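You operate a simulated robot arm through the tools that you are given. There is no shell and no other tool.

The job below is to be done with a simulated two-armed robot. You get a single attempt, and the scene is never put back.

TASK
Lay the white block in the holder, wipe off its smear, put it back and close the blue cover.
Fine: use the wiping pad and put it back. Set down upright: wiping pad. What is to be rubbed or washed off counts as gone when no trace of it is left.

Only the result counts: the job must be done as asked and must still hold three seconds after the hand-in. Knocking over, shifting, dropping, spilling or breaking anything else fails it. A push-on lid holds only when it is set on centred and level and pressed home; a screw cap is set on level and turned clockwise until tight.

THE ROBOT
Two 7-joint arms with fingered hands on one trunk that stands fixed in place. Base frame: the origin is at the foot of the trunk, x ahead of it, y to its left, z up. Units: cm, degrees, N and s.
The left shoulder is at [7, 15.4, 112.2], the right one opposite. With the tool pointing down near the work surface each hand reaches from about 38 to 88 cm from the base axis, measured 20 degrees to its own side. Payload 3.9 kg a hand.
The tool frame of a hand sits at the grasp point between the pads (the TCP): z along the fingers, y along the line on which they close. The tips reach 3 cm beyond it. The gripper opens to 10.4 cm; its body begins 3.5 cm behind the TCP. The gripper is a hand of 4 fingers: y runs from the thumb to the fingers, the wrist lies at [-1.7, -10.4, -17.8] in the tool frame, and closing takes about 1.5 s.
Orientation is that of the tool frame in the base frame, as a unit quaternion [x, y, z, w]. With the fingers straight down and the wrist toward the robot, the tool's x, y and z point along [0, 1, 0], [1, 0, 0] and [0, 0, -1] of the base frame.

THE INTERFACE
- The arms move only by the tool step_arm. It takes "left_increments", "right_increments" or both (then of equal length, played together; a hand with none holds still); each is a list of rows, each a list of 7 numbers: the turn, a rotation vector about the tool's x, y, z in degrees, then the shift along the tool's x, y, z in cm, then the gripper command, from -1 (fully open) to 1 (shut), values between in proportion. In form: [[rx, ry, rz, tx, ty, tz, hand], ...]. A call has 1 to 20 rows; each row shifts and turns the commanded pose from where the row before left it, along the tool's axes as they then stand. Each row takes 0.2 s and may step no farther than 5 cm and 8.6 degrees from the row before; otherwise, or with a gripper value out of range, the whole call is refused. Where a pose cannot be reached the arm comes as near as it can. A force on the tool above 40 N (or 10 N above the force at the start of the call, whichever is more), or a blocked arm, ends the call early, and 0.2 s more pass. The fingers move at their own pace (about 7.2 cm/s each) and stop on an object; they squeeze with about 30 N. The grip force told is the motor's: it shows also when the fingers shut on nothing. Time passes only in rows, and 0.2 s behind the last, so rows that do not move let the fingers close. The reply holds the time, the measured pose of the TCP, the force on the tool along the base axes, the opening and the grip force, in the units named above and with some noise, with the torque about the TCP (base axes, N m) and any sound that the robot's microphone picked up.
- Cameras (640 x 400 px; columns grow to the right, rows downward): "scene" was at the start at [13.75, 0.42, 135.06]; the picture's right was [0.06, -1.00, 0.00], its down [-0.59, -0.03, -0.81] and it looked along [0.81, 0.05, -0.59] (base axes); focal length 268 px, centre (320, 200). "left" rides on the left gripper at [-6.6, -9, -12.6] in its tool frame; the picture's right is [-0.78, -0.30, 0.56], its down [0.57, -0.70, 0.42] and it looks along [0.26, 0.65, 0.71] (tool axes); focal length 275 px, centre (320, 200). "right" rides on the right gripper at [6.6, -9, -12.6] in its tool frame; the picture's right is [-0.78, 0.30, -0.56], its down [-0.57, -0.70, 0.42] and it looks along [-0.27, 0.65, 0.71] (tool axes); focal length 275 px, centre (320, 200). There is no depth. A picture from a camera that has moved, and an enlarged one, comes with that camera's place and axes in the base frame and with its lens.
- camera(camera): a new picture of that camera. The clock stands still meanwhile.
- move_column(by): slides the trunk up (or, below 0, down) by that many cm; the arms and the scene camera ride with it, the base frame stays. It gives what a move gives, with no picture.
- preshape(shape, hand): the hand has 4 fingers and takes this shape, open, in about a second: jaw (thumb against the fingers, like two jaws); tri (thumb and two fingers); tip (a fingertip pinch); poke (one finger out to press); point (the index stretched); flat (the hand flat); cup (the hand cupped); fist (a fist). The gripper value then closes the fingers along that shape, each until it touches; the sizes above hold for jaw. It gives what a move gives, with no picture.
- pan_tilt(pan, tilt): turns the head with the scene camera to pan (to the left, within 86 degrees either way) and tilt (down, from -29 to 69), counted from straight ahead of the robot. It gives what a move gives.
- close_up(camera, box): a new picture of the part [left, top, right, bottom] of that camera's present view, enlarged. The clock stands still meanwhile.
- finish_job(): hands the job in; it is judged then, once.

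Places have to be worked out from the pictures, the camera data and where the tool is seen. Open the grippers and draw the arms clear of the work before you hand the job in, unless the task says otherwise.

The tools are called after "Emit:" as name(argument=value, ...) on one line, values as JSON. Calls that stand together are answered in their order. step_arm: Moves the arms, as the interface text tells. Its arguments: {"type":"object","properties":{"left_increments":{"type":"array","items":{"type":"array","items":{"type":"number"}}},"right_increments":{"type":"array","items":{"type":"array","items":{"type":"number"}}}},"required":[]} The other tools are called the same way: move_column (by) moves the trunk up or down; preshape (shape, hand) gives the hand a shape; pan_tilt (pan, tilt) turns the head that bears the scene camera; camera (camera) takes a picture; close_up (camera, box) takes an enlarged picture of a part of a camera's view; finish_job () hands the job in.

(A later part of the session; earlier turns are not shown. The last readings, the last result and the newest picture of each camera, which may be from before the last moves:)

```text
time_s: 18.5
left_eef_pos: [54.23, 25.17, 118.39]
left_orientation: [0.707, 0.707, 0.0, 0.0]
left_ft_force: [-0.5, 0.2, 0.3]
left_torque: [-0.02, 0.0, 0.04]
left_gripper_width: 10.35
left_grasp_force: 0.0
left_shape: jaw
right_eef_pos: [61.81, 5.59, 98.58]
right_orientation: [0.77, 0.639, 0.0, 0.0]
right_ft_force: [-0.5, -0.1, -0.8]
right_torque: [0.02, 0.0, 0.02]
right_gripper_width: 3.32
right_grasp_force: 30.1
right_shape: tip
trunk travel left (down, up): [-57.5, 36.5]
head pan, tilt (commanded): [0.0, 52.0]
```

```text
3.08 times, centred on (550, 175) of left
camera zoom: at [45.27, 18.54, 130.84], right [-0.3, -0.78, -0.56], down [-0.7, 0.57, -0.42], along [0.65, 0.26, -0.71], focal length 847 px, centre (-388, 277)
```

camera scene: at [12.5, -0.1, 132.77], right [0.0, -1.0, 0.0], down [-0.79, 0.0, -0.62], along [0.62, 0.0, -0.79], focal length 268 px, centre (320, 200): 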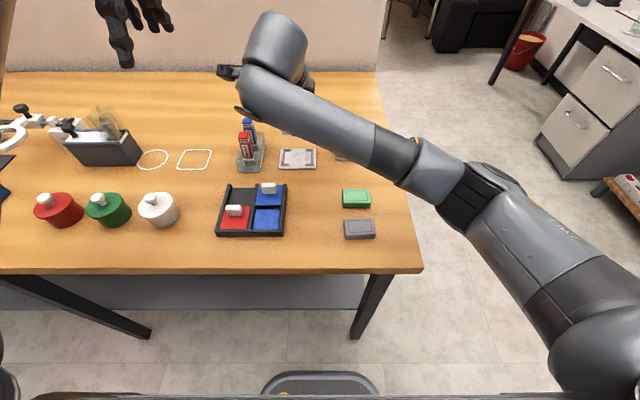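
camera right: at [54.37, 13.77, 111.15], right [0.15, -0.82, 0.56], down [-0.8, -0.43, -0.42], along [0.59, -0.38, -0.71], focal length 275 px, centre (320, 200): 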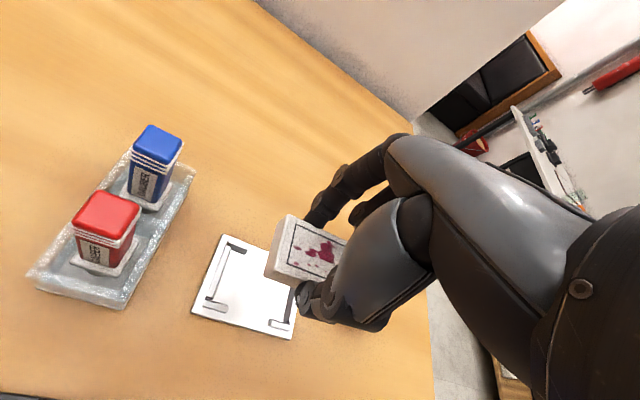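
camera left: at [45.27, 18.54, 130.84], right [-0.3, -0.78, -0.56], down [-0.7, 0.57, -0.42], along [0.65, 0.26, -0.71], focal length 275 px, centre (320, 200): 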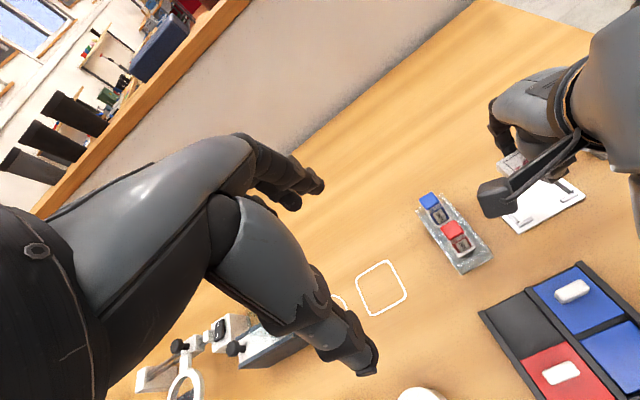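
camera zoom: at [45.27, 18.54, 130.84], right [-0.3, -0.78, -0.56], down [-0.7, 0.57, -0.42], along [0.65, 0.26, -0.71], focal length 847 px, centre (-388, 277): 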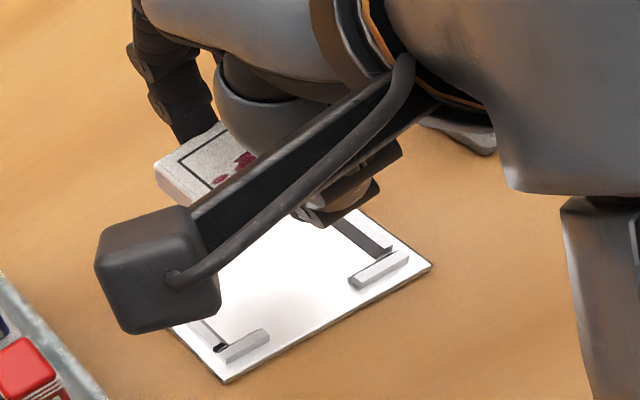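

Block ≈(61.96, 5.35) yaw ≈+1.8°; holder pocket centre ≈(61.8, 5.39), pocket ≈6.6×4.9. I correct by 1.8° and −0.13 cm and lower to just above the bars.

Emit:
step_arm(right_increments=[[0, 0, 1.8, -0.02, -0.13, 1.4, 1], [0, 0, 0, 0, 0, 2, 1], [0, 0, 0, 0, 0, 2, 1], [0, 0, 0, 0, 0, 1.4, 1], [0, 0, 0, 0, 0, 0.6, 1], [0, 0, 0, 0, 0, 0, 1]])

Emit:
close_up(camera="right", box=[200, 170, 360, 330])

Emit:
close_up(camera="scene", box=[250, 120, 346, 180])

```text
time_s: 19.9
left_eef_pos: [54.19, 25.2, 118.29]
left_orientation: [0.707, 0.707, 0.0, 0.0]
left_ft_force: [-0.2, 0.4, -0.8]
left_torque: [0.02, -0.01, -0.04]
left_gripper_width: 10.35
left_grasp_force: 0.1
left_shape: jaw
right_eef_pos: [61.7, 5.56, 91.03]
right_orientation: [0.779, 0.627, 0.0, 0.0]
right_ft_force: [0.2, -0.1, -1.1]
right_torque: [0.0, -0.06, 0.0]
right_gripper_width: 3.33
right_grasp_force: 30.0
right_shape: tip
trunk travel left (down, up): [-57.5, 36.5]
head pan, tilt (commanded): [0.0, 52.0]
```

```text
2.50 times, centred on (280, 250) of right
camera zoom: at [54.51, 14.03, 103.6], right [0.12, -0.82, 0.56], down [-0.81, -0.41, -0.42], along [0.57, -0.4, -0.71], focal length 688 px, centre (420, 75)
```

zoom: 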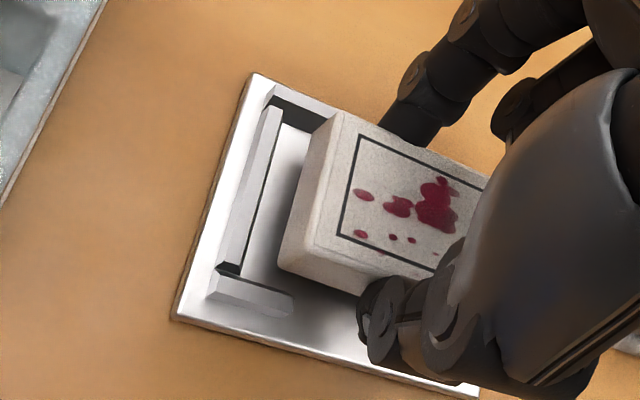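

```text
6.67 times, centred on (298, 150) of scene
camera zoom: at [12.53, -0.06, 132.77], right [0.0, -1.0, 0.0], down [-0.79, 0.0, -0.62], along [0.62, 0.0, -0.79], focal length 1785 px, centre (467, 533)
```

zoom: 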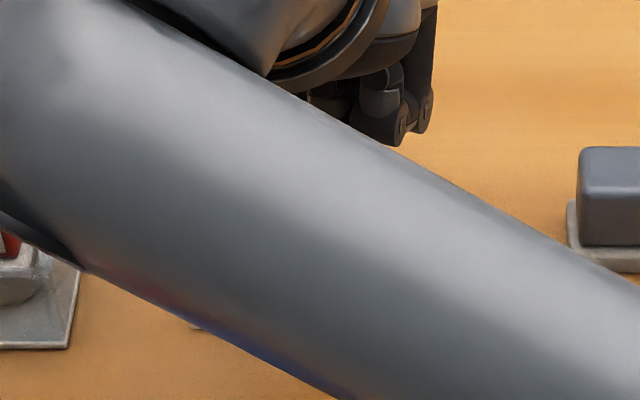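

The block sits squarely over the pocket (near-left corner ≈(59.95, 8.3), far-left ≈(63.6, 8.3)). I lower gently until it touches the plate.

Emit:
step_arm(right_increments=[[0, 0, 0, 0, 0, 0.4, 1], [0, 0, 0, 0, 0, 0.3, 1], [0, 0, 0, 0, 0, 0.2, 1], [0, 0, 0, 0, 0, 0.1, 1], [0, 0, 0, 0, 0, 0, 1]])

```text
time_s: 21.1
left_eef_pos: [54.24, 25.3, 118.27]
left_orientation: [0.707, 0.707, 0.001, 0.0]
left_ft_force: [-0.3, -0.7, 0.1]
left_torque: [0.01, 0.0, 0.02]
left_gripper_width: 10.38
left_grasp_force: 0.0
left_shape: jaw
right_eef_pos: [61.75, 5.56, 90.2]
right_orientation: [0.78, 0.626, 0.0, -0.001]
right_ft_force: [0.5, 0.5, -1.2]
right_torque: [0.01, -0.01, 0.0]
right_gripper_width: 3.32
right_grasp_force: 29.9
right_shape: tip
trunk travel left (down, up): [-57.5, 36.5]
head pan, tilt (commanded): [0.0, 52.0]
```

No contact yet (force just the block's weight). I continue down in 0.1 cm steps.

Emit:
step_arm(right_increments=[[0, 0, 0, 0, 0, 0.1, 1], [0, 0, 0, 0, 0, 0.1, 1], [0, 0, 0, 0, 0, 0, 1]])

Emit:
step_arm(right_increments=[[0, 0, 0, 0, 0, 0.1, 1], [0, 0, 0, 0, 0, 0, 1]])

Emit:
close_up(camera="right", box=[200, 170, 360, 330])

```text
time_s: 21.9
left_eef_pos: [54.26, 25.11, 118.35]
left_orientation: [0.708, 0.707, 0.001, 0.0]
left_ft_force: [-0.5, -0.5, 0.4]
left_torque: [-0.01, 0.01, 0.02]
left_gripper_width: 10.37
left_grasp_force: 0.1
left_shape: jaw
right_eef_pos: [61.69, 5.83, 90.02]
right_orientation: [0.78, 0.626, 0.0, 0.001]
right_ft_force: [2.6, -0.4, 5.8]
right_torque: [0.05, -0.14, 0.02]
right_gripper_width: 3.33
right_grasp_force: 29.7
right_shape: tip
trunk travel left (down, up): [-57.5, 36.5]
head pan, tilt (commanded): [0.0, 52.0]
```

```text
time_s: 22.5
left_eef_pos: [54.22, 25.21, 118.27]
left_orientation: [0.707, 0.707, 0.0, 0.0]
left_ft_force: [0.2, -0.1, 0.0]
left_torque: [-0.01, 0.03, 0.02]
left_gripper_width: 10.38
left_grasp_force: 0.0
left_shape: jaw
right_eef_pos: [61.53, 5.65, 89.99]
right_orientation: [0.78, 0.626, 0.001, 0.0]
right_ft_force: [4.0, -0.1, 8.2]
right_torque: [0.04, -0.22, 0.02]
right_gripper_width: 3.34
right_grasp_force: 30.5
right_shape: tip
trunk travel left (down, up): [-57.5, 36.5]
head pan, tilt (commanded): [0.0, 52.0]
```

```text
2.50 times, centred on (280, 250) of right
camera zoom: at [54.4, 14.1, 102.47], right [0.12, -0.82, 0.56], down [-0.81, -0.41, -0.43], along [0.58, -0.4, -0.71], focal length 688 px, centre (420, 75)
```

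zoom: 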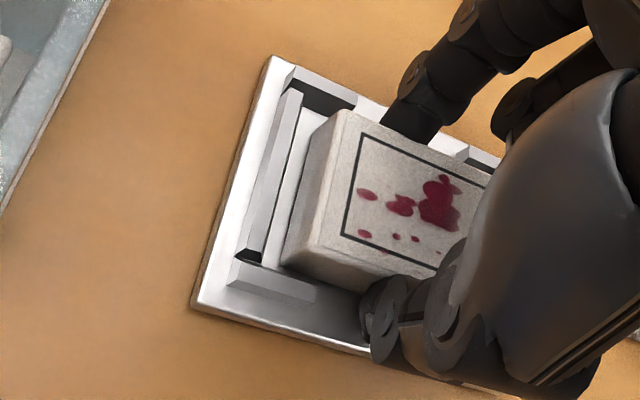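

Contact at TCP z≈90.0 with a +x side force, suggesting the block's near edge brushes the near bar. I lift slightly, shift 0.2 cm away in +x and lower again.

Emit:
step_arm(right_increments=[[0, 0, 0, 0, 0, -0.3, 1], [0, 0, 0, 0.04, 0.2, 0, 1], [0, 0, 0, 0, 0, 0.15, 1], [0, 0, 0, 0, 0, 0.1, 1], [0, 0, 0, 0, 0, 0, 1]])

Emit:
step_arm(right_increments=[[0, 0, 0, 0, 0, 0.1, 1], [0, 0, 0, 0, 0, 0, 1]])

Emit:
close_up(camera="right", box=[200, 170, 360, 330])

```text
time_s: 23.7
left_eef_pos: [54.16, 25.18, 118.38]
left_orientation: [0.707, 0.707, 0.0, 0.0]
left_ft_force: [-0.4, 0.1, -0.3]
left_torque: [0.01, -0.01, 0.0]
left_gripper_width: 10.36
left_grasp_force: 0.0
left_shape: jaw
right_eef_pos: [61.86, 5.76, 89.92]
right_orientation: [0.78, 0.626, 0.0, 0.001]
right_ft_force: [1.6, 0.1, 6.6]
right_torque: [0.05, -0.13, 0.02]
right_gripper_width: 3.33
right_grasp_force: 30.4
right_shape: tip
trunk travel left (down, up): [-57.5, 36.5]
head pan, tilt (commanded): [0.0, 52.0]
```

```text
time_s: 24.3
left_eef_pos: [54.05, 25.16, 118.42]
left_orientation: [0.707, 0.707, 0.001, 0.0]
left_ft_force: [0.0, -0.1, -0.9]
left_torque: [0.0, 0.03, -0.01]
left_gripper_width: 10.38
left_grasp_force: 0.0
left_shape: jaw
right_eef_pos: [61.79, 5.62, 89.97]
right_orientation: [0.78, 0.625, 0.001, 0.0]
right_ft_force: [1.6, 0.4, 10.7]
right_torque: [0.06, -0.19, 0.03]
right_gripper_width: 3.37
right_grasp_force: 29.8
right_shape: tip
trunk travel left (down, up): [-57.5, 36.5]
head pan, tilt (commanded): [0.0, 52.0]
```

```text
2.50 times, centred on (280, 250) of right
camera zoom: at [54.53, 14.09, 102.44], right [0.12, -0.82, 0.56], down [-0.81, -0.41, -0.43], along [0.58, -0.4, -0.71], focal length 688 px, centre (420, 75)
```

zoom: 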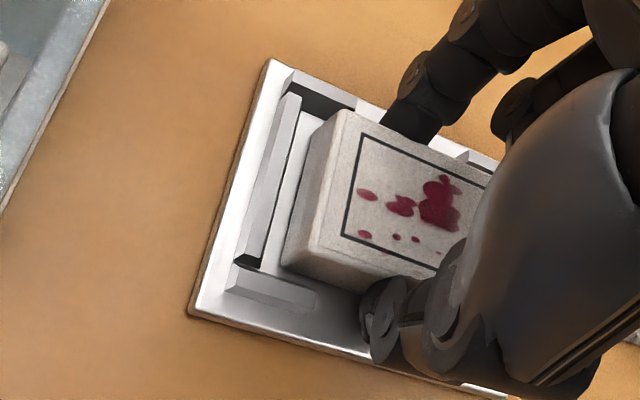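

Now the load is vertical: the block is down on the plate inside the bars. I ease off 0.1 cm and open the fingers gradually.

Emit:
step_arm(right_increments=[[0, 0, 0, 0, 0, -0.1, 1], [0, 0, 0, 0, 0, 0, 0.4], [0, 0, 0, 0, 0, 0, 0.2], [0, 0, 0, 0, 0, 0, 0.0], [0, 0, 0, 0, 0, 0, -0.1], [0, 0, 0, 0, 0, 0, -0.1]])

Emit:
close_up(camera="right", box=[200, 170, 360, 330])

```text
time_s: 25.7
left_eef_pos: [54.21, 25.11, 118.44]
left_orientation: [0.708, 0.707, 0.0, 0.0]
left_ft_force: [-0.5, -0.1, -0.1]
left_torque: [0.0, 0.02, -0.05]
left_gripper_width: 10.38
left_grasp_force: 0.0
left_shape: jaw
right_eef_pos: [61.91, 5.69, 89.78]
right_orientation: [0.78, 0.626, 0.0, 0.0]
right_ft_force: [0.4, 0.1, -0.4]
right_torque: [0.0, -0.03, 0.03]
right_gripper_width: 5.69
right_grasp_force: 0.0
right_shape: tip
trunk travel left (down, up): [-57.5, 36.5]
head pan, tilt (commanded): [0.0, 52.0]
```

```text
2.50 times, centred on (280, 250) of right
camera zoom: at [54.68, 14.04, 102.35], right [0.12, -0.82, 0.56], down [-0.81, -0.41, -0.42], along [0.57, -0.4, -0.71], focal length 688 px, centre (420, 75)
```

zoom: 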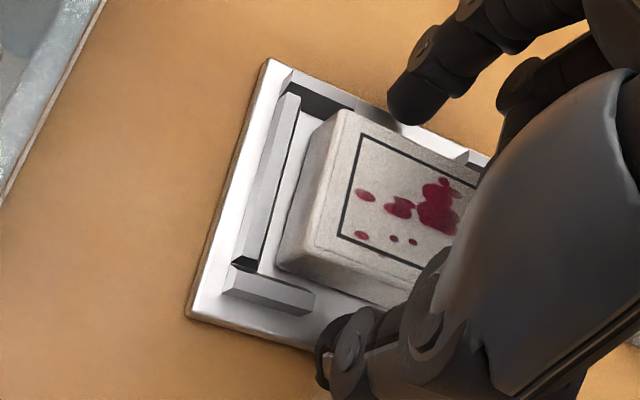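

The block lies in the holder. I raise the hand straight up and look from above.

Emit:
step_arm(right_increments=[[0, 0, 0, 0, 0, -1, -0.1], [0, 0, 0, 0, 0, -2, -0.1], [0, 0, 0, 0, 0, -3, -0.3], [0, 0, 0, 0, 0, -3, -1], [0, 0, -6.5, -2, 0, 0, -1], [0, 0, -6.5, -2, 0, 0, -1], [0, 0, 0, -2, 0, 0, -1], [0, 0, 0, -2, 0, 0, -1], [0, 0, 0, -2, 0, 0, -1], [0, 0, 0, 0, 0, 0, -1]])

Emit:
camera(camera="right")

Emit:
camera(camera="scene")

Emit:
close_up(camera="scene", box=[260, 125, 380, 200])

```text
time_s: 27.9
left_eef_pos: [54.25, 25.13, 118.4]
left_orientation: [0.707, 0.707, 0.0, 0.0]
left_ft_force: [0.3, 0.8, 0.2]
left_torque: [0.0, -0.02, 0.01]
left_gripper_width: 10.38
left_grasp_force: 0.1
left_shape: jaw
right_eef_pos: [61.28, -4.37, 98.85]
right_orientation: [0.704, 0.71, 0.0, 0.001]
right_ft_force: [0.1, -1.0, -0.2]
right_torque: [0.02, -0.01, 0.0]
right_gripper_width: 10.35
right_grasp_force: 0.1
right_shape: tip
trunk travel left (down, up): [-57.5, 36.5]
head pan, tilt (commanded): [0.0, 52.0]
```

```text
taken
camera right: at [52.35, 2.18, 111.39], right [0.3, -0.77, 0.56], down [-0.7, -0.58, -0.42], along [0.65, -0.26, -0.71], focal length 275 px, centre (320, 200)
```

right: 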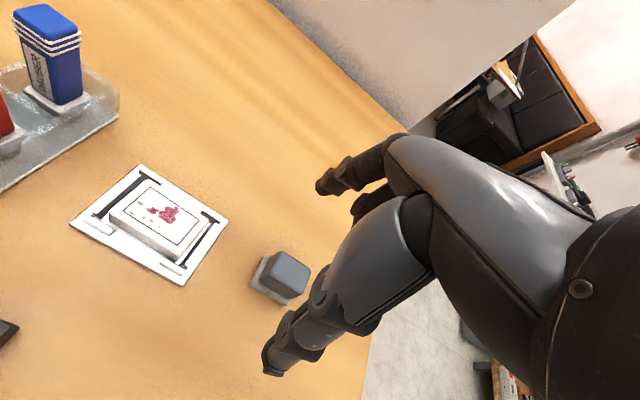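

```text
taken
camera scene: at [12.53, -0.03, 132.77], right [0.0, -1.0, 0.0], down [-0.79, 0.0, -0.62], along [0.62, 0.0, -0.79], focal length 268 px, centre (320, 200)
```

scene: 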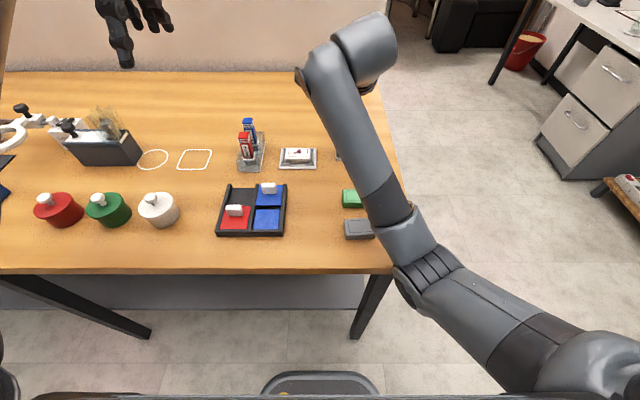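

```text
5.33 times, centred on (320, 162) of scene
camera zoom: at [12.53, -0.03, 132.77], right [0.0, -1.0, 0.0], down [-0.79, 0.0, -0.62], along [0.62, 0.0, -0.79], focal length 1428 px, centre (320, 400)
```

zoom: 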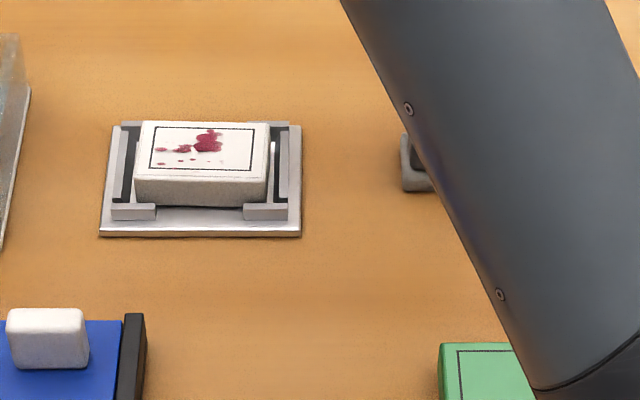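

The block sits in the holder. Now I measure the pad with the right camera and switch the hand to the jaw shape for a broad grip.

Emit:
preshape(hand="right", shape="jaw")

Emit:
close_up(camera="right", box=[60, 150, 220, 290])

Emit:
close_up(camera="right", box=[230, 230, 330, 320])

Emit:
camera(camera="right")

```text
time_s: 28.8
left_eef_pos: [54.13, 25.2, 118.3]
left_orientation: [0.708, 0.706, 0.0, 0.0]
left_ft_force: [0.3, 0.5, -0.6]
left_torque: [-0.01, 0.01, 0.0]
left_gripper_width: 10.37
left_grasp_force: 0.0
left_shape: jaw
right_eef_pos: [61.23, -4.31, 98.93]
right_orientation: [0.704, 0.71, 0.0, 0.0]
right_ft_force: [-0.4, -0.1, -0.2]
right_torque: [-0.01, 0.04, 0.01]
right_gripper_width: 10.35
right_grasp_force: 0.1
right_shape: jaw
trunk travel left (down, up): [-57.5, 36.5]
head pan, tilt (commanded): [0.0, 52.0]
```

```text
2.86 times, centred on (140, 220) of right
camera zoom: at [52.35, 2.18, 111.4], right [0.3, -0.77, 0.56], down [-0.7, -0.58, -0.42], along [0.65, -0.26, -0.71], focal length 786 px, centre (834, 143)
```

zoom: 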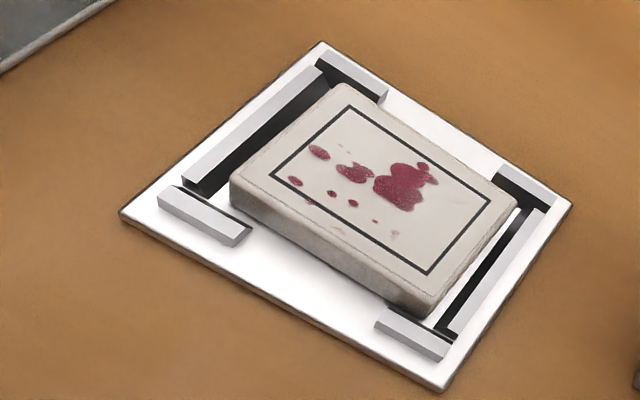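

```text
4.44 times, centred on (280, 275) of right
camera zoom: at [52.35, 2.18, 111.4], right [0.3, -0.77, 0.56], down [-0.7, -0.58, -0.42], along [0.65, -0.26, -0.71], focal length 1224 px, centre (498, -133)
```

zoom: 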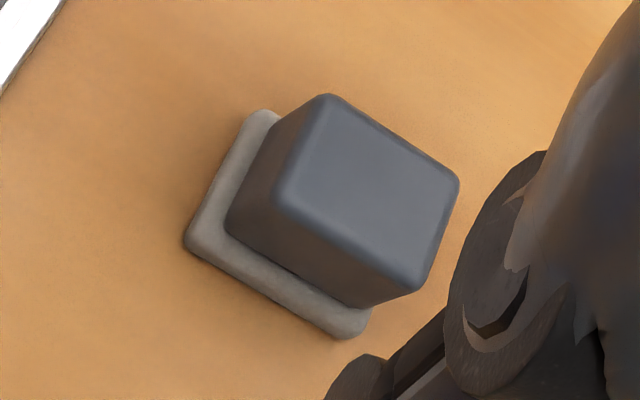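

```text
taken
camera right: at [52.35, 2.18, 111.4], right [0.3, -0.77, 0.56], down [-0.7, -0.58, -0.42], along [0.65, -0.26, -0.71], focal length 275 px, centre (320, 200)
```

right: 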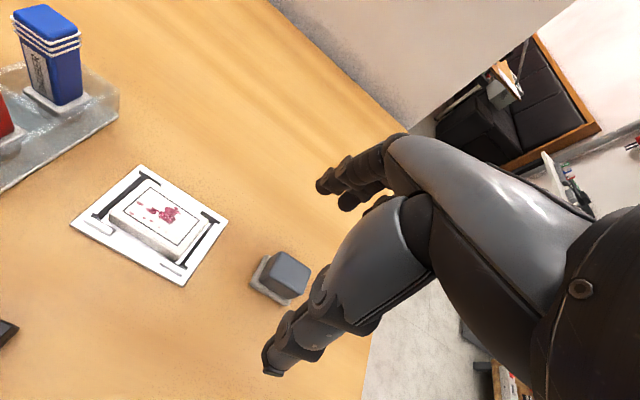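

Pad measured: sole centre (63.0, −6.05), grip body x 61.75–64.1, y −4.2…−7.55, top 89.95. I move over it and descend to TCP z≈91.5.

Emit:
step_arm(right_increments=[[0, 0, 0, -0.8, 0.85, 1.4, -1], [0, 0, 0, -0.8, 0.85, 2, -1], [0, 0, 0, 0, 0, 2, -1], [0, 0, 0, 0, 0, 2, -1], [0, 0, 0, 0, 0, 0, -1]])

Emit:
camera(camera="right")

Emit:
close_up(camera="scene", box=[320, 110, 400, 170])

```text
time_s: 30.0
left_eef_pos: [54.34, 25.17, 118.31]
left_orientation: [0.707, 0.707, 0.0, 0.0]
left_ft_force: [0.1, 0.5, -0.7]
left_torque: [0.02, 0.01, -0.02]
left_gripper_width: 10.38
left_grasp_force: 0.0
left_shape: jaw
right_eef_pos: [63.1, -5.82, 91.37]
right_orientation: [0.704, 0.71, 0.0, 0.001]
right_ft_force: [1.0, -0.2, 0.0]
right_torque: [0.02, 0.01, -0.03]
right_gripper_width: 10.37
right_grasp_force: 0.1
right_shape: jaw
trunk travel left (down, up): [-57.5, 36.5]
head pan, tilt (commanded): [0.0, 52.0]
```

```text
taken
camera right: at [54.2, 0.66, 103.85], right [0.3, -0.77, 0.56], down [-0.7, -0.58, -0.42], along [0.65, -0.26, -0.71], focal length 275 px, centre (320, 200)
```

right: 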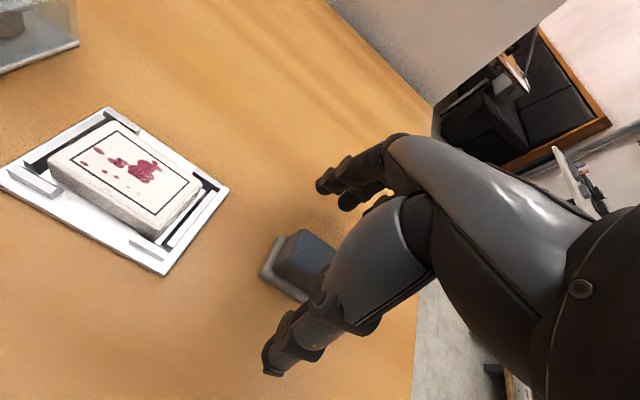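

```text
6.67 times, centred on (360, 140) of scene
camera zoom: at [12.51, -0.06, 132.77], right [0.0, -1.0, 0.0], down [-0.79, 0.0, -0.62], along [0.62, 0.0, -0.79], focal length 1785 px, centre (53, 600)
```

zoom: 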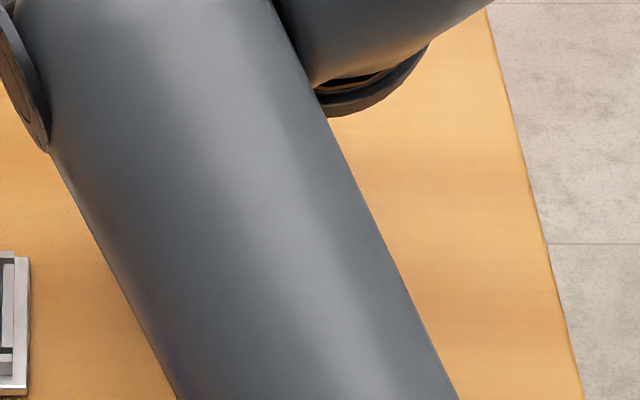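

The fingers straddle the pad. I lower to TCP z≈90.4 (tips ≈87.4, above the sole) and close partly.

Emit:
step_arm(right_increments=[[0, 0, 0, 0, -0.05, 0.5, -0.6], [0, 0, 0, 0, 0, 0.45, 0.2], [0, 0, 0, 0, 0, 0, 0.3], [0, 0, 0, 0, 0, 0, 0.3], [0, 0, 0, 0, 0, 0, 0.3], [0, 0, 0, 0, 0, 0, 0.3]])

Emit:
close_up(camera="right", box=[220, 170, 400, 320])

```text
time_s: 31.4
left_eef_pos: [54.2, 25.19, 118.4]
left_orientation: [0.707, 0.707, -0.001, 0.0]
left_ft_force: [-0.7, -0.5, 0.2]
left_torque: [0.03, 0.01, 0.0]
left_gripper_width: 10.37
left_grasp_force: 0.0
left_shape: jaw
right_eef_pos: [63.0, -5.67, 90.29]
right_orientation: [0.704, 0.71, 0.0, 0.0]
right_ft_force: [0.6, 0.2, 0.1]
right_torque: [0.0, 0.0, 0.02]
right_gripper_width: 3.68
right_grasp_force: 0.1
right_shape: jaw
trunk travel left (down, up): [-57.5, 36.5]
head pan, tilt (commanded): [0.0, 52.0]
```

```text
2.67 times, centred on (310, 245) of right
camera zoom: at [54.1, 0.69, 102.93], right [0.3, -0.77, 0.56], down [-0.7, -0.58, -0.42], along [0.65, -0.26, -0.71], focal length 734 px, centre (347, 80)
```

zoom: 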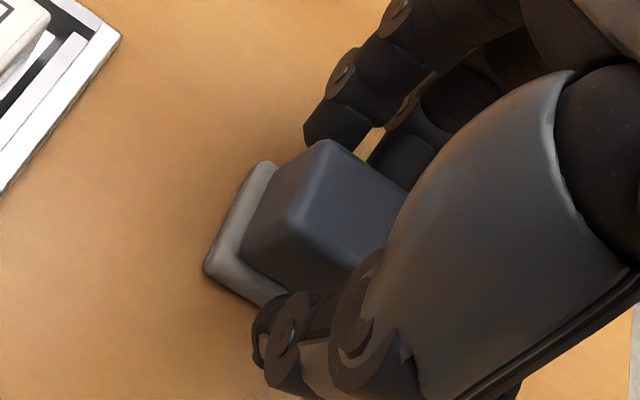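

Index and middle straddle the thumb line around y≈−6, well centred on the pad. I close fully.

Emit:
step_arm(right_increments=[[0, 0, 0, 0, 0, 0, 0.45], [0, 0, 0, 0, 0, 0, 0.6], [0, 0, 0, 0, 0, 0, 1], [0, 0, 0, 0, 0, 0, 1], [0, 0, 0, 0, 0, 0, 1]])

Emit:
close_up(camera="right", box=[220, 170, 400, 320])

```text
time_s: 32.6
left_eef_pos: [54.09, 25.12, 118.32]
left_orientation: [0.707, 0.707, -0.001, 0.0]
left_ft_force: [0.1, 0.6, 0.3]
left_torque: [0.01, 0.04, 0.02]
left_gripper_width: 10.37
left_grasp_force: 0.1
left_shape: jaw
right_eef_pos: [62.95, -5.85, 90.64]
right_orientation: [0.704, 0.711, 0.0, 0.0]
right_ft_force: [-0.2, -0.5, 0.2]
right_torque: [-0.05, 0.01, 0.03]
right_gripper_width: 2.31
right_grasp_force: 29.8
right_shape: jaw
trunk travel left (down, up): [-57.5, 36.5]
head pan, tilt (commanded): [0.0, 52.0]
```

```text
2.67 times, centred on (310, 245) of right
camera zoom: at [54.1, 0.69, 102.93], right [0.3, -0.77, 0.56], down [-0.7, -0.58, -0.42], along [0.65, -0.26, -0.71], focal length 734 px, centre (347, 80)
```

zoom: 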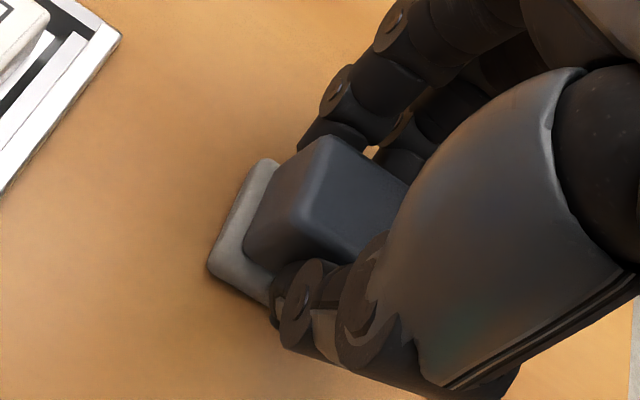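

The pad is gripped (2.3 cm) without shifting. I lift it 4.5 cm, carry it over the block (offset −1.1, +11.4), and stop about 0.5 cm above the surface.

Emit:
step_arm(right_increments=[[0, 0, 0, 0, 0, -0.5, 1], [0, 0, 0, 0, 0, -2, 1], [0, 0, 0, 0, 0, -2, 1], [0, 0, 0, 1.898, -0.17, 0, 1], [0, 0, 0, 1.898, -0.17, 0, 1], [0, 0, 0, 1.898, -0.17, 0, 1], [0, 0, 0, 1.898, -0.17, 0, 1], [0, 0, 0, 1.898, -0.17, 0, 1], [0, 0, 0, 1.898, -0.17, 0, 1], [0, 0, 0, 0, 0, 1, 1], [0, 0, 0, 0, 0, 0.8, 1], [0, 0, 0, 0, 0, 0, 1]])

Emit:
camera(camera="right")

Emit:
close_up(camera="right", box=[200, 170, 380, 320])

Emit:
close_up(camera="scene", box=[250, 110, 370, 185])

```text
time_s: 35.2
left_eef_pos: [54.31, 25.22, 118.23]
left_orientation: [0.706, 0.708, 0.0, 0.0]
left_ft_force: [0.4, 0.0, -0.3]
left_torque: [-0.02, -0.01, -0.05]
left_gripper_width: 10.37
left_grasp_force: 0.1
left_shape: jaw
right_eef_pos: [62.79, 4.08, 94.04]
right_orientation: [0.712, 0.702, 0.001, 0.014]
right_ft_force: [0.6, 0.0, -0.1]
right_torque: [-0.01, 0.01, 0.02]
right_gripper_width: 2.3
right_grasp_force: 29.7
right_shape: jaw
trunk travel left (down, up): [-57.5, 36.5]
head pan, tilt (commanded): [0.0, 52.0]
```

```text
taken
camera right: at [53.76, 10.98, 106.16], right [0.27, -0.77, 0.58], down [-0.7, -0.57, -0.43], along [0.66, -0.29, -0.69], focal length 275 px, centre (320, 200)
```

right: 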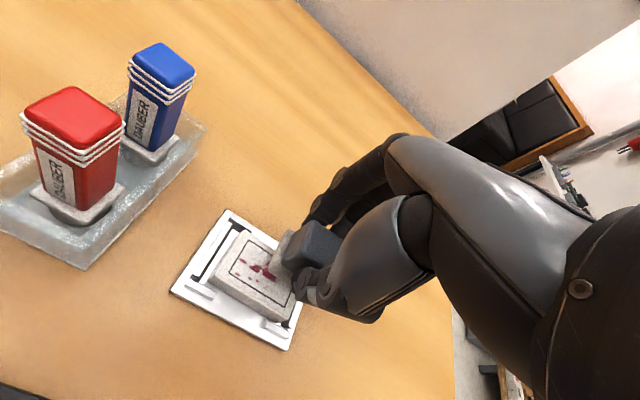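

```text
2.67 times, centred on (290, 245) of right
camera zoom: at [53.76, 10.98, 106.16], right [0.27, -0.77, 0.58], down [-0.7, -0.57, -0.43], along [0.66, -0.29, -0.69], focal length 734 px, centre (400, 80)
```

zoom: 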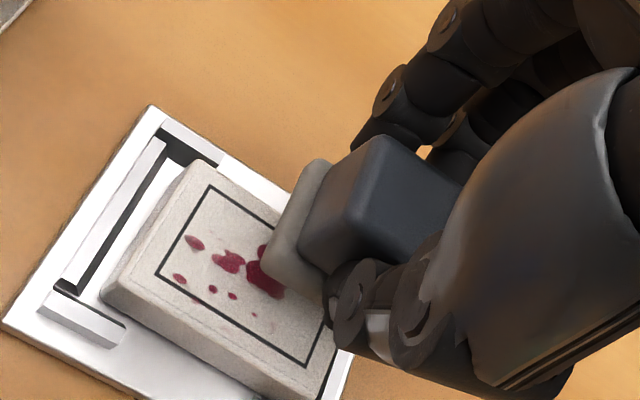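

```text
5.33 times, centred on (310, 148) of scene
camera zoom: at [12.53, -0.06, 132.77], right [0.0, -1.0, 0.0], down [-0.79, 0.0, -0.62], along [0.62, 0.0, -0.79], focal length 1428 px, centre (373, 480)
```

zoom: 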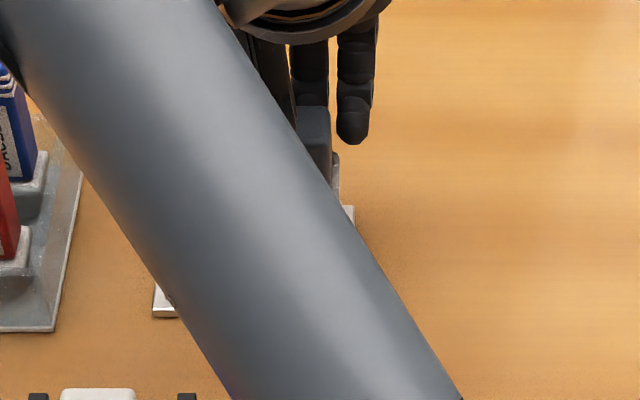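

The arm did not reach the commanded pose with this yaw (a joint limit: it's off by ~1.5 cm and tilted). Earlier it reached here with yaw −12°, so I raise 1 cm and turn the tool that way.

Emit:
step_arm(right_increments=[[0, 0, 0, 0, 0, -1, 1], [0, 0, 4, 0, 0, 0, 1], [0, 0, 4, 0, 0, 0, 1], [0, 0, 4, 0, 0, 0, 1], [0, 0, 0, 0, 0, 0, 1], [0, 0, 0, 0, 0, 0, 1]])

Emit:
close_up(camera="right", box=[200, 170, 380, 320])

```text
time_s: 36.8
left_eef_pos: [54.24, 25.15, 118.42]
left_orientation: [0.707, 0.708, 0.0, 0.0]
left_ft_force: [0.1, 0.1, -1.1]
left_torque: [0.03, 0.0, 0.01]
left_gripper_width: 10.38
left_grasp_force: 0.0
left_shape: jaw
right_eef_pos: [63.79, 1.35, 93.71]
right_orientation: [0.792, 0.61, -0.012, 0.03]
right_ft_force: [0.2, -0.5, -0.6]
right_torque: [-0.05, -0.01, -0.03]
right_gripper_width: 2.27
right_grasp_force: 29.9
right_shape: jaw
trunk travel left (down, up): [-57.5, 36.5]
head pan, tilt (commanded): [0.0, 52.0]
stopped in row 6 (right hand): the arm was blocked; the commanded pose is now the measured one
```

```text
2.67 times, centred on (290, 245) of right
camera zoom: at [56.58, 10.73, 105.5], right [0.08, -0.79, 0.61], down [-0.82, -0.4, -0.41], along [0.57, -0.47, -0.68], focal length 734 px, centre (400, 80)
```

zoom: 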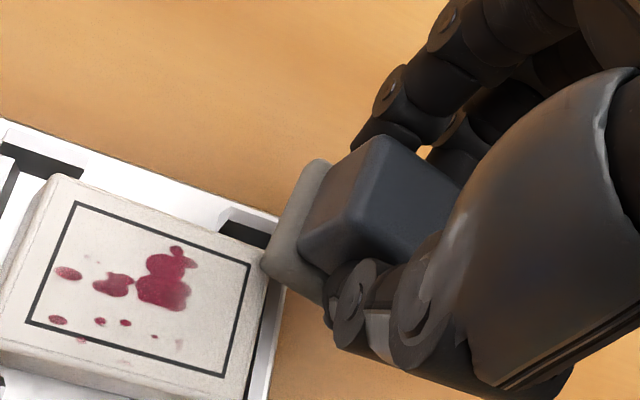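

The arm ran into a joint limit (commanded pose reset to the measured one). I look at the arm's configuration before choosing another yaw.

Emit:
camera(camera="scene")

Emit:
camera(camera="left")

Emit:
camera(camera="right")

```text
taken
camera scene: at [12.54, -0.08, 132.76], right [0.0, -1.0, 0.0], down [-0.79, 0.0, -0.62], along [0.62, 0.0, -0.79], focal length 268 px, centre (320, 200)
```

scene: 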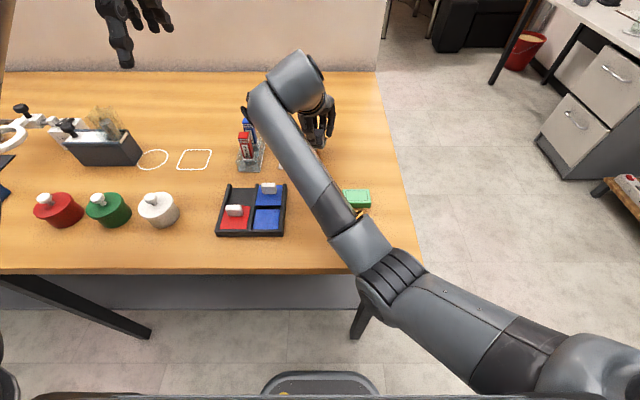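

```text
taken
camera left: at [45.3, 18.56, 130.82], right [-0.3, -0.78, -0.56], down [-0.7, 0.57, -0.42], along [0.65, 0.26, -0.71], focal length 275 px, centre (320, 200)
```

left: 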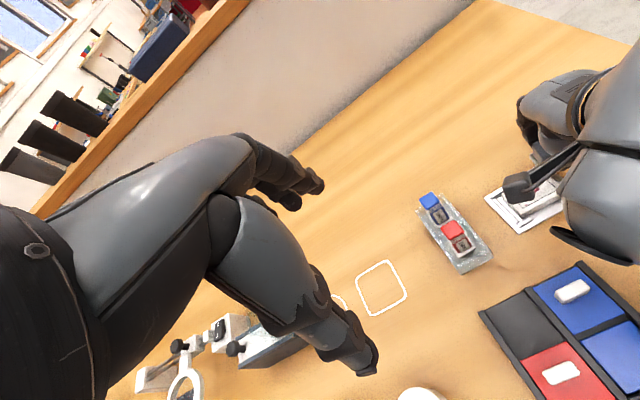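

```text
taken
camera right: at [56.58, 10.73, 105.5], right [0.08, -0.79, 0.61], down [-0.82, -0.4, -0.41], along [0.57, -0.47, -0.68], focal length 275 px, centre (320, 200)
```

right: 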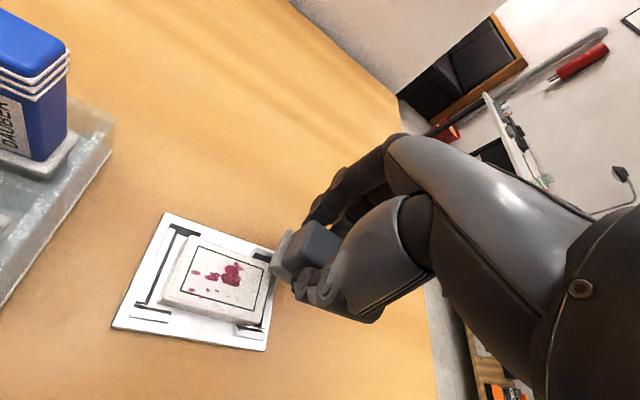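

The forearm comes in from the right-front heading left, so the comfortable yaw is counter-clockwise. I lift, level the tilt ([1.9, 3.2]°) and turn CCW in steps to about +15°.

Emit:
step_arm(right_increments=[[0, 0, 0, 0, 0, -1.5, 1], [0.95, 1.6, -3, 0, 0, -1.5, 1], [0.95, 1.6, -3, 0, 0, -1.5, 1], [0, 0, -6, 0, 0, -1.5, 1], [0, 0, -6, 0, 0, 0, 1], [0, 0, -6, 0, 0, 0, 1], [0, 0, -6, 0, 0, 0, 1], [0, 0, 0, 0, 0, 0, 1]])

Emit:
camera(camera="scene")

```text
time_s: 38.6
left_eef_pos: [54.15, 25.11, 118.36]
left_orientation: [0.707, 0.707, 0.0, 0.0]
left_ft_force: [-0.1, -0.2, 0.8]
left_torque: [-0.01, 0.01, 0.01]
left_gripper_width: 10.36
left_grasp_force: 0.0
left_shape: jaw
right_eef_pos: [63.48, 1.95, 99.69]
right_orientation: [0.604, 0.797, 0.001, -0.002]
right_ft_force: [0.1, 0.3, 0.0]
right_torque: [0.02, 0.03, -0.02]
right_gripper_width: 2.29
right_grasp_force: 30.2
right_shape: jaw
trunk travel left (down, up): [-57.5, 36.5]
head pan, tilt (commanded): [0.0, 52.0]
```

```text
taken
camera scene: at [12.54, -0.06, 132.77], right [0.0, -1.0, 0.0], down [-0.79, 0.0, -0.62], along [0.62, 0.0, -0.79], focal length 268 px, centre (320, 200)
```

scene: 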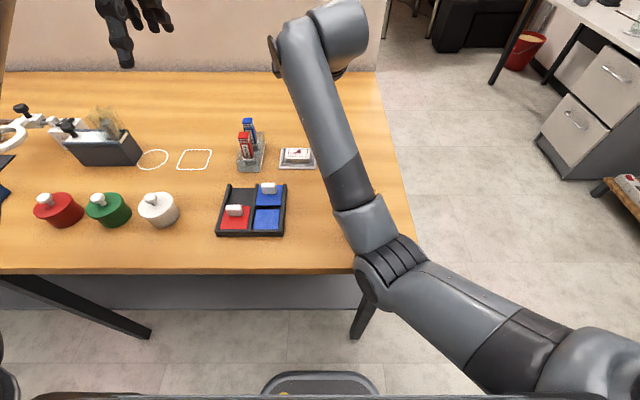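

Level now with yaw +15.7°. I move over the block and lower to about 1 cm above it, then check the pose reached.

Emit:
step_arm(right_increments=[[0, 0, 0, 1.29, -0.222, 0, 1], [0, 0, 0, 1.29, -0.222, 0, 1], [0, 0, 0, 1.29, -0.222, 0, 1], [0, 0, 0, 0, 0, 2, 1], [0, 0, 0, 0, 0, 2, 1], [0, 0, 0, 0, 0, 2, 1], [0, 0, 0, 0, 0, 0, 1]])

Emit:
close_up(camera="right", box=[200, 170, 380, 320])

Emit:
camera(camera="scene")

```text
time_s: 40.4
left_eef_pos: [54.2, 25.18, 118.3]
left_orientation: [0.707, 0.707, 0.0, -0.001]
left_ft_force: [-0.2, 0.7, -0.2]
left_torque: [-0.03, 0.0, 0.01]
left_gripper_width: 10.37
left_grasp_force: 0.0
left_shape: jaw
right_eef_pos: [63.49, 2.16, 94.01]
right_orientation: [0.624, 0.781, -0.011, 0.023]
right_ft_force: [0.0, 0.5, -0.5]
right_torque: [0.01, 0.01, -0.03]
right_gripper_width: 2.27
right_grasp_force: 29.7
right_shape: jaw
trunk travel left (down, up): [-57.5, 36.5]
head pan, tilt (commanded): [0.0, 52.0]
stopped in row 7 (right hand): the arm was blocked; the commanded pose is now the measured one
```

```text
2.67 times, centred on (290, 245) of right
camera zoom: at [53.17, 7.09, 106.08], right [0.45, -0.66, 0.6], down [-0.55, -0.73, -0.41], along [0.71, -0.15, -0.69], focal length 734 px, centre (400, 80)
```

zoom: 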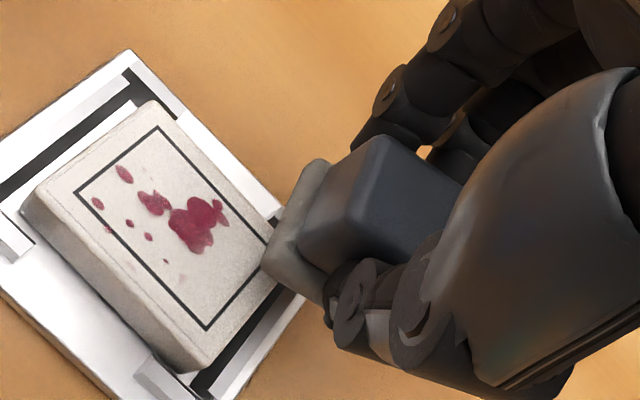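

```text
taken
camera scene: at [12.54, -0.09, 132.76], right [0.0, -1.0, 0.0], down [-0.79, 0.0, -0.62], along [0.62, 0.0, -0.79], focal length 268 px, centre (320, 200)
```

scene: 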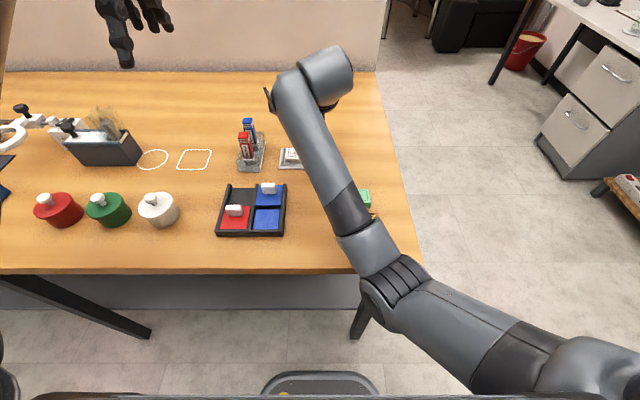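

Blocked again at the same place regardless of yaw: crossing the midline with the elbow hanging low bends the wrist too far. I lift and level, then raise the trunk by 14 cm so the arm comes from higher.

Emit:
step_arm(right_increments=[[0, 0, 0, 0, 0, -1.5, 1], [0.66, 2.84, 0, 0, 0, -1.5, 1], [0, 0, 0, 0, 0, 0, 1]])

Emit:
move_column(by=14)

Emit:
camera(camera="scene")

```text
time_s: 41.2
left_eef_pos: [54.32, 25.33, 118.34]
left_orientation: [0.707, 0.707, 0.0, 0.0]
left_ft_force: [0.1, 0.2, -0.3]
left_torque: [0.03, 0.0, -0.01]
left_gripper_width: 10.39
left_grasp_force: 0.1
left_shape: jaw
right_eef_pos: [63.57, 2.28, 97.11]
right_orientation: [0.623, 0.783, 0.0, 0.001]
right_ft_force: [0.1, -0.1, -0.2]
right_torque: [0.01, 0.03, 0.01]
right_gripper_width: 2.28
right_grasp_force: 30.1
right_shape: jaw
trunk travel left (down, up): [-57.5, 36.5]
head pan, tilt (commanded): [0.0, 52.0]
```

```text
time_s: 42.9
left_eef_pos: [54.18, 25.26, 132.23]
left_orientation: [0.707, 0.707, -0.001, 0.001]
left_ft_force: [-0.1, 0.1, 0.6]
left_torque: [0.05, 0.01, -0.01]
left_gripper_width: 10.38
left_grasp_force: 0.0
left_shape: jaw
right_eef_pos: [63.48, 2.37, 111.0]
right_orientation: [0.624, 0.782, 0.001, 0.001]
right_ft_force: [0.4, 1.1, 0.0]
right_torque: [0.04, -0.02, 0.01]
right_gripper_width: 2.29
right_grasp_force: 29.5
right_shape: jaw
trunk travel left (down, up): [-71.5, 22.5]
head pan, tilt (commanded): [0.0, 52.0]
```

```text
taken
camera scene: at [12.55, -0.06, 146.76], right [0.0, -1.0, 0.0], down [-0.79, 0.0, -0.62], along [0.62, 0.0, -0.79], focal length 268 px, centre (320, 200)
```

scene: 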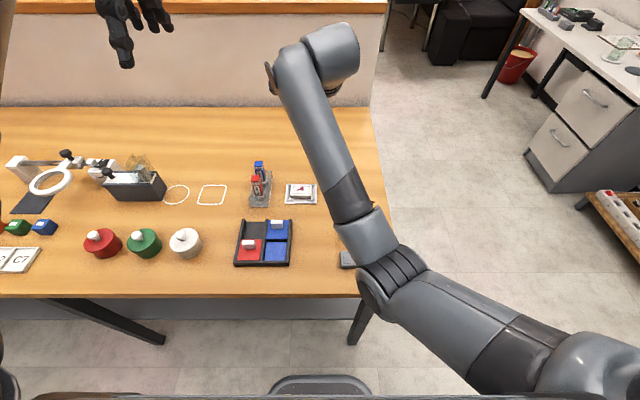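

Level, at yaw +12.8°. I move above the block in the air and lower to z≈95.

Emit:
step_arm(right_increments=[[0, 0, 0, 1.141, -0.315, 0, 1], [0, 0, 0, 1.141, -0.315, 0, 1], [0, 0, 0, 1.141, -0.315, 0, 1], [0, 0, 0, 0, 0, 2.5, 1], [0, 0, 0, 0, 0, 2.5, 1], [0, 0, 0, 0, 0, 2.5, 1], [0, 0, 0, 0, 0, 2.5, 1], [0, 0, 0, 0, 0, 2.5, 1], [0, 0, 0, 0, 0, 2.5, 1], [0, 0, 0, 0, 0, 0.7, 1], [0, 0, 0, 0, 0, 0, 1]])

Emit:
close_up(camera="right", box=[200, 170, 380, 320])

Emit:
camera(camera="scene")

```text
time_s: 45.5
left_eef_pos: [54.13, 25.21, 132.3]
left_orientation: [0.707, 0.707, 0.0, 0.0]
left_ft_force: [0.0, -0.1, 0.1]
left_torque: [-0.03, 0.02, 0.02]
left_gripper_width: 10.38
left_grasp_force: 0.0
left_shape: jaw
right_eef_pos: [64.38, 0.6, 95.45]
right_orientation: [0.639, 0.768, -0.018, 0.04]
right_ft_force: [0.2, 0.2, 0.3]
right_torque: [0.02, 0.02, -0.01]
right_gripper_width: 2.26
right_grasp_force: 30.1
right_shape: jaw
trunk travel left (down, up): [-71.5, 22.5]
head pan, tilt (commanded): [0.0, 52.0]
stopped in row 11 (right hand): the arm was blocked; the commanded pose is now the measured one
```

```text
2.67 times, centred on (290, 245) of right
camera zoom: at [53.96, 6.35, 107.1], right [0.41, -0.66, 0.63], down [-0.57, -0.72, -0.39], along [0.71, -0.2, -0.67], focal length 734 px, centre (400, 80)
```

zoom: 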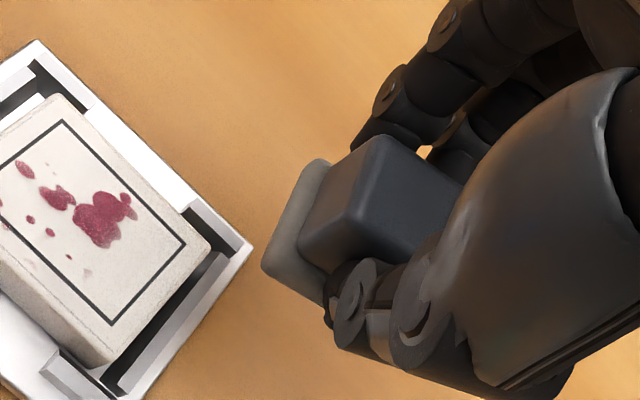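

```text
taken
camera scene: at [12.55, -0.08, 146.76], right [0.0, -1.0, 0.0], down [-0.79, 0.0, -0.62], along [0.62, 0.0, -0.79], focal length 268 px, centre (320, 200)
```

scene: 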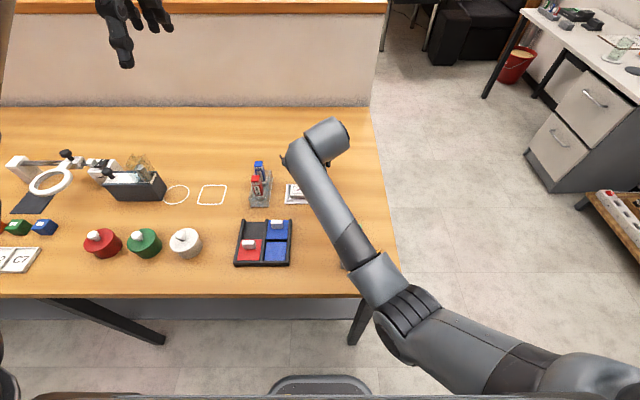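

Still limited: with the trunk higher it is even worse. Earlier the arm did reach here with the elbow out to the side, so I lift, level, go back to the right, and will approach with the yaw turned clockwise beforehand, at the original trunk height.

Emit:
step_arm(right_increments=[[0, 0, 0, 0, 0, -1.5, 1], [0.68, 2.42, 0, 0, 0, -2.5, 1], [0.68, 2.42, 0, 0, 0, -2.5, 1], [0, 0, 0, 0, 0, -2.5, 1], [0, 0, 0, 0, 0, -2.5, 1], [0, 0, 0, -2, 0, -2.5, 1], [0, 0, 0, -2, 0, -2.5, 1], [0, 0, 0, -2, 0, -2.5, 1], [0, 0, 0, -2, 0, 0, 1], [0, 0, 0, -2, 0, 0, 1], [0, 0, 0, -2, 0, 0, 1], [0, 0, 0, -2, 0, 0, 1], [0, 0, 0, 0, 0, 0, 1]])

Emit:
move_column(by=-14)

Emit:
camera(camera="scene")

```text
time_s: 48.3
left_eef_pos: [54.28, 25.24, 132.44]
left_orientation: [0.707, 0.707, 0.0, 0.0]
left_ft_force: [-0.4, -0.3, -0.2]
left_torque: [0.01, 0.0, 0.01]
left_gripper_width: 10.36
left_grasp_force: 0.1
left_shape: jaw
right_eef_pos: [66.64, -12.7, 114.46]
right_orientation: [0.639, 0.77, 0.001, -0.001]
right_ft_force: [-0.1, -0.3, -0.7]
right_torque: [-0.03, 0.03, 0.02]
right_gripper_width: 2.27
right_grasp_force: 30.2
right_shape: jaw
trunk travel left (down, up): [-71.5, 22.5]
head pan, tilt (commanded): [0.0, 52.0]
```

```text
time_s: 50.0
left_eef_pos: [54.27, 25.09, 118.33]
left_orientation: [0.707, 0.707, 0.0, 0.0]
left_ft_force: [0.1, -0.6, -0.7]
left_torque: [-0.01, 0.01, -0.02]
left_gripper_width: 10.36
left_grasp_force: 0.0
left_shape: jaw
right_eef_pos: [66.56, -12.77, 100.39]
right_orientation: [0.639, 0.769, 0.001, -0.002]
right_ft_force: [-0.3, 0.2, 0.1]
right_torque: [-0.01, -0.02, -0.01]
right_gripper_width: 2.29
right_grasp_force: 29.9
right_shape: jaw
trunk travel left (down, up): [-57.5, 36.5]
head pan, tilt (commanded): [0.0, 52.0]
```

```text
taken
camera scene: at [12.51, -0.07, 132.77], right [0.0, -1.0, 0.0], down [-0.79, 0.0, -0.62], along [0.62, 0.0, -0.79], focal length 268 px, centre (320, 200)
```

scene: 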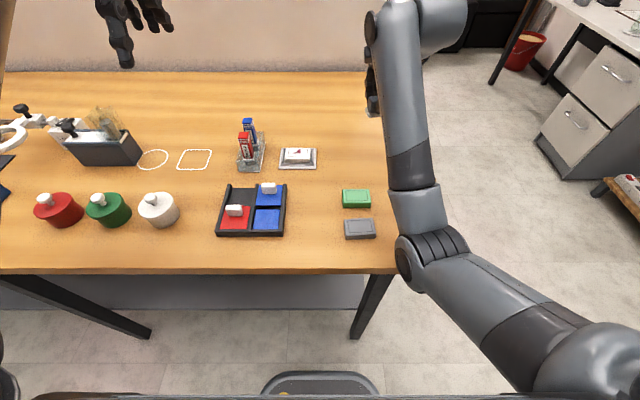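

I go back to the start pose region (elbow out) so I can repeat exactly the approach that worked: up, yaw to 0, then to about (52.8, −25.8, 115).

Emit:
step_arm(right_increments=[[0, 0, 5.25, 0, 0, -3, 1], [0, 0, 5.25, 0, 0, -3, 1], [0, 0, 0, -2.17, -2.3, -1.47, 1], [0, 0, 0, -2.17, -2.3, -1.47, 1], [0, 0, 0, -2.17, -2.3, -1.47, 1], [0, 0, 0, -2.17, -2.3, -1.47, 1], [0, 0, 0, -2.17, -2.3, -1.47, 1], [0, 0, 0, -2.17, -2.3, -1.47, 1], [0, 0, 0, 0, 0, 0, 1]])

Emit:
camera(camera="scene")

```text
time_s: 52.2
left_eef_pos: [54.22, 25.16, 118.33]
left_orientation: [0.707, 0.707, -0.001, 0.0]
left_ft_force: [-0.2, -0.5, 0.0]
left_torque: [0.02, -0.01, 0.0]
left_gripper_width: 10.4
left_grasp_force: 0.0
left_shape: jaw
right_eef_pos: [52.31, -31.4, 116.32]
right_orientation: [0.747, 0.665, 0.002, 0.013]
right_ft_force: [1.0, -0.4, -0.4]
right_torque: [0.02, 0.01, 0.02]
right_gripper_width: 2.28
right_grasp_force: 30.0
right_shape: jaw
right hand out of reach, approached as far as the arm can: row 7
trunk travel left (down, up): [-57.5, 36.5]
head pan, tilt (commanded): [0.0, 52.0]
stopped in row 9 (right hand): the arm was blocked; the commanded pose is now the measured one
```

```text
taken
camera scene: at [12.52, -0.07, 132.77], right [0.0, -1.0, 0.0], down [-0.79, 0.0, -0.62], along [0.62, 0.0, -0.79], focal length 268 px, centre (320, 200)
```

scene: 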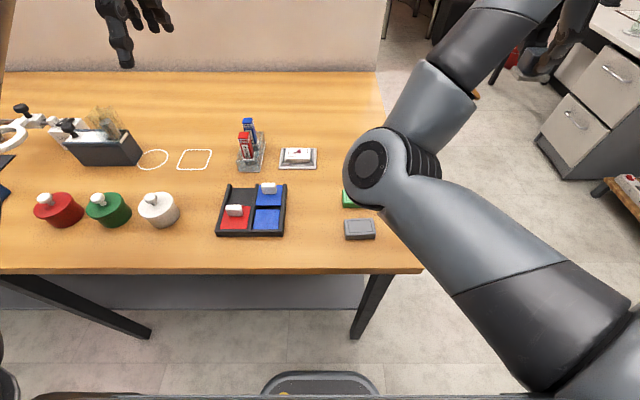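

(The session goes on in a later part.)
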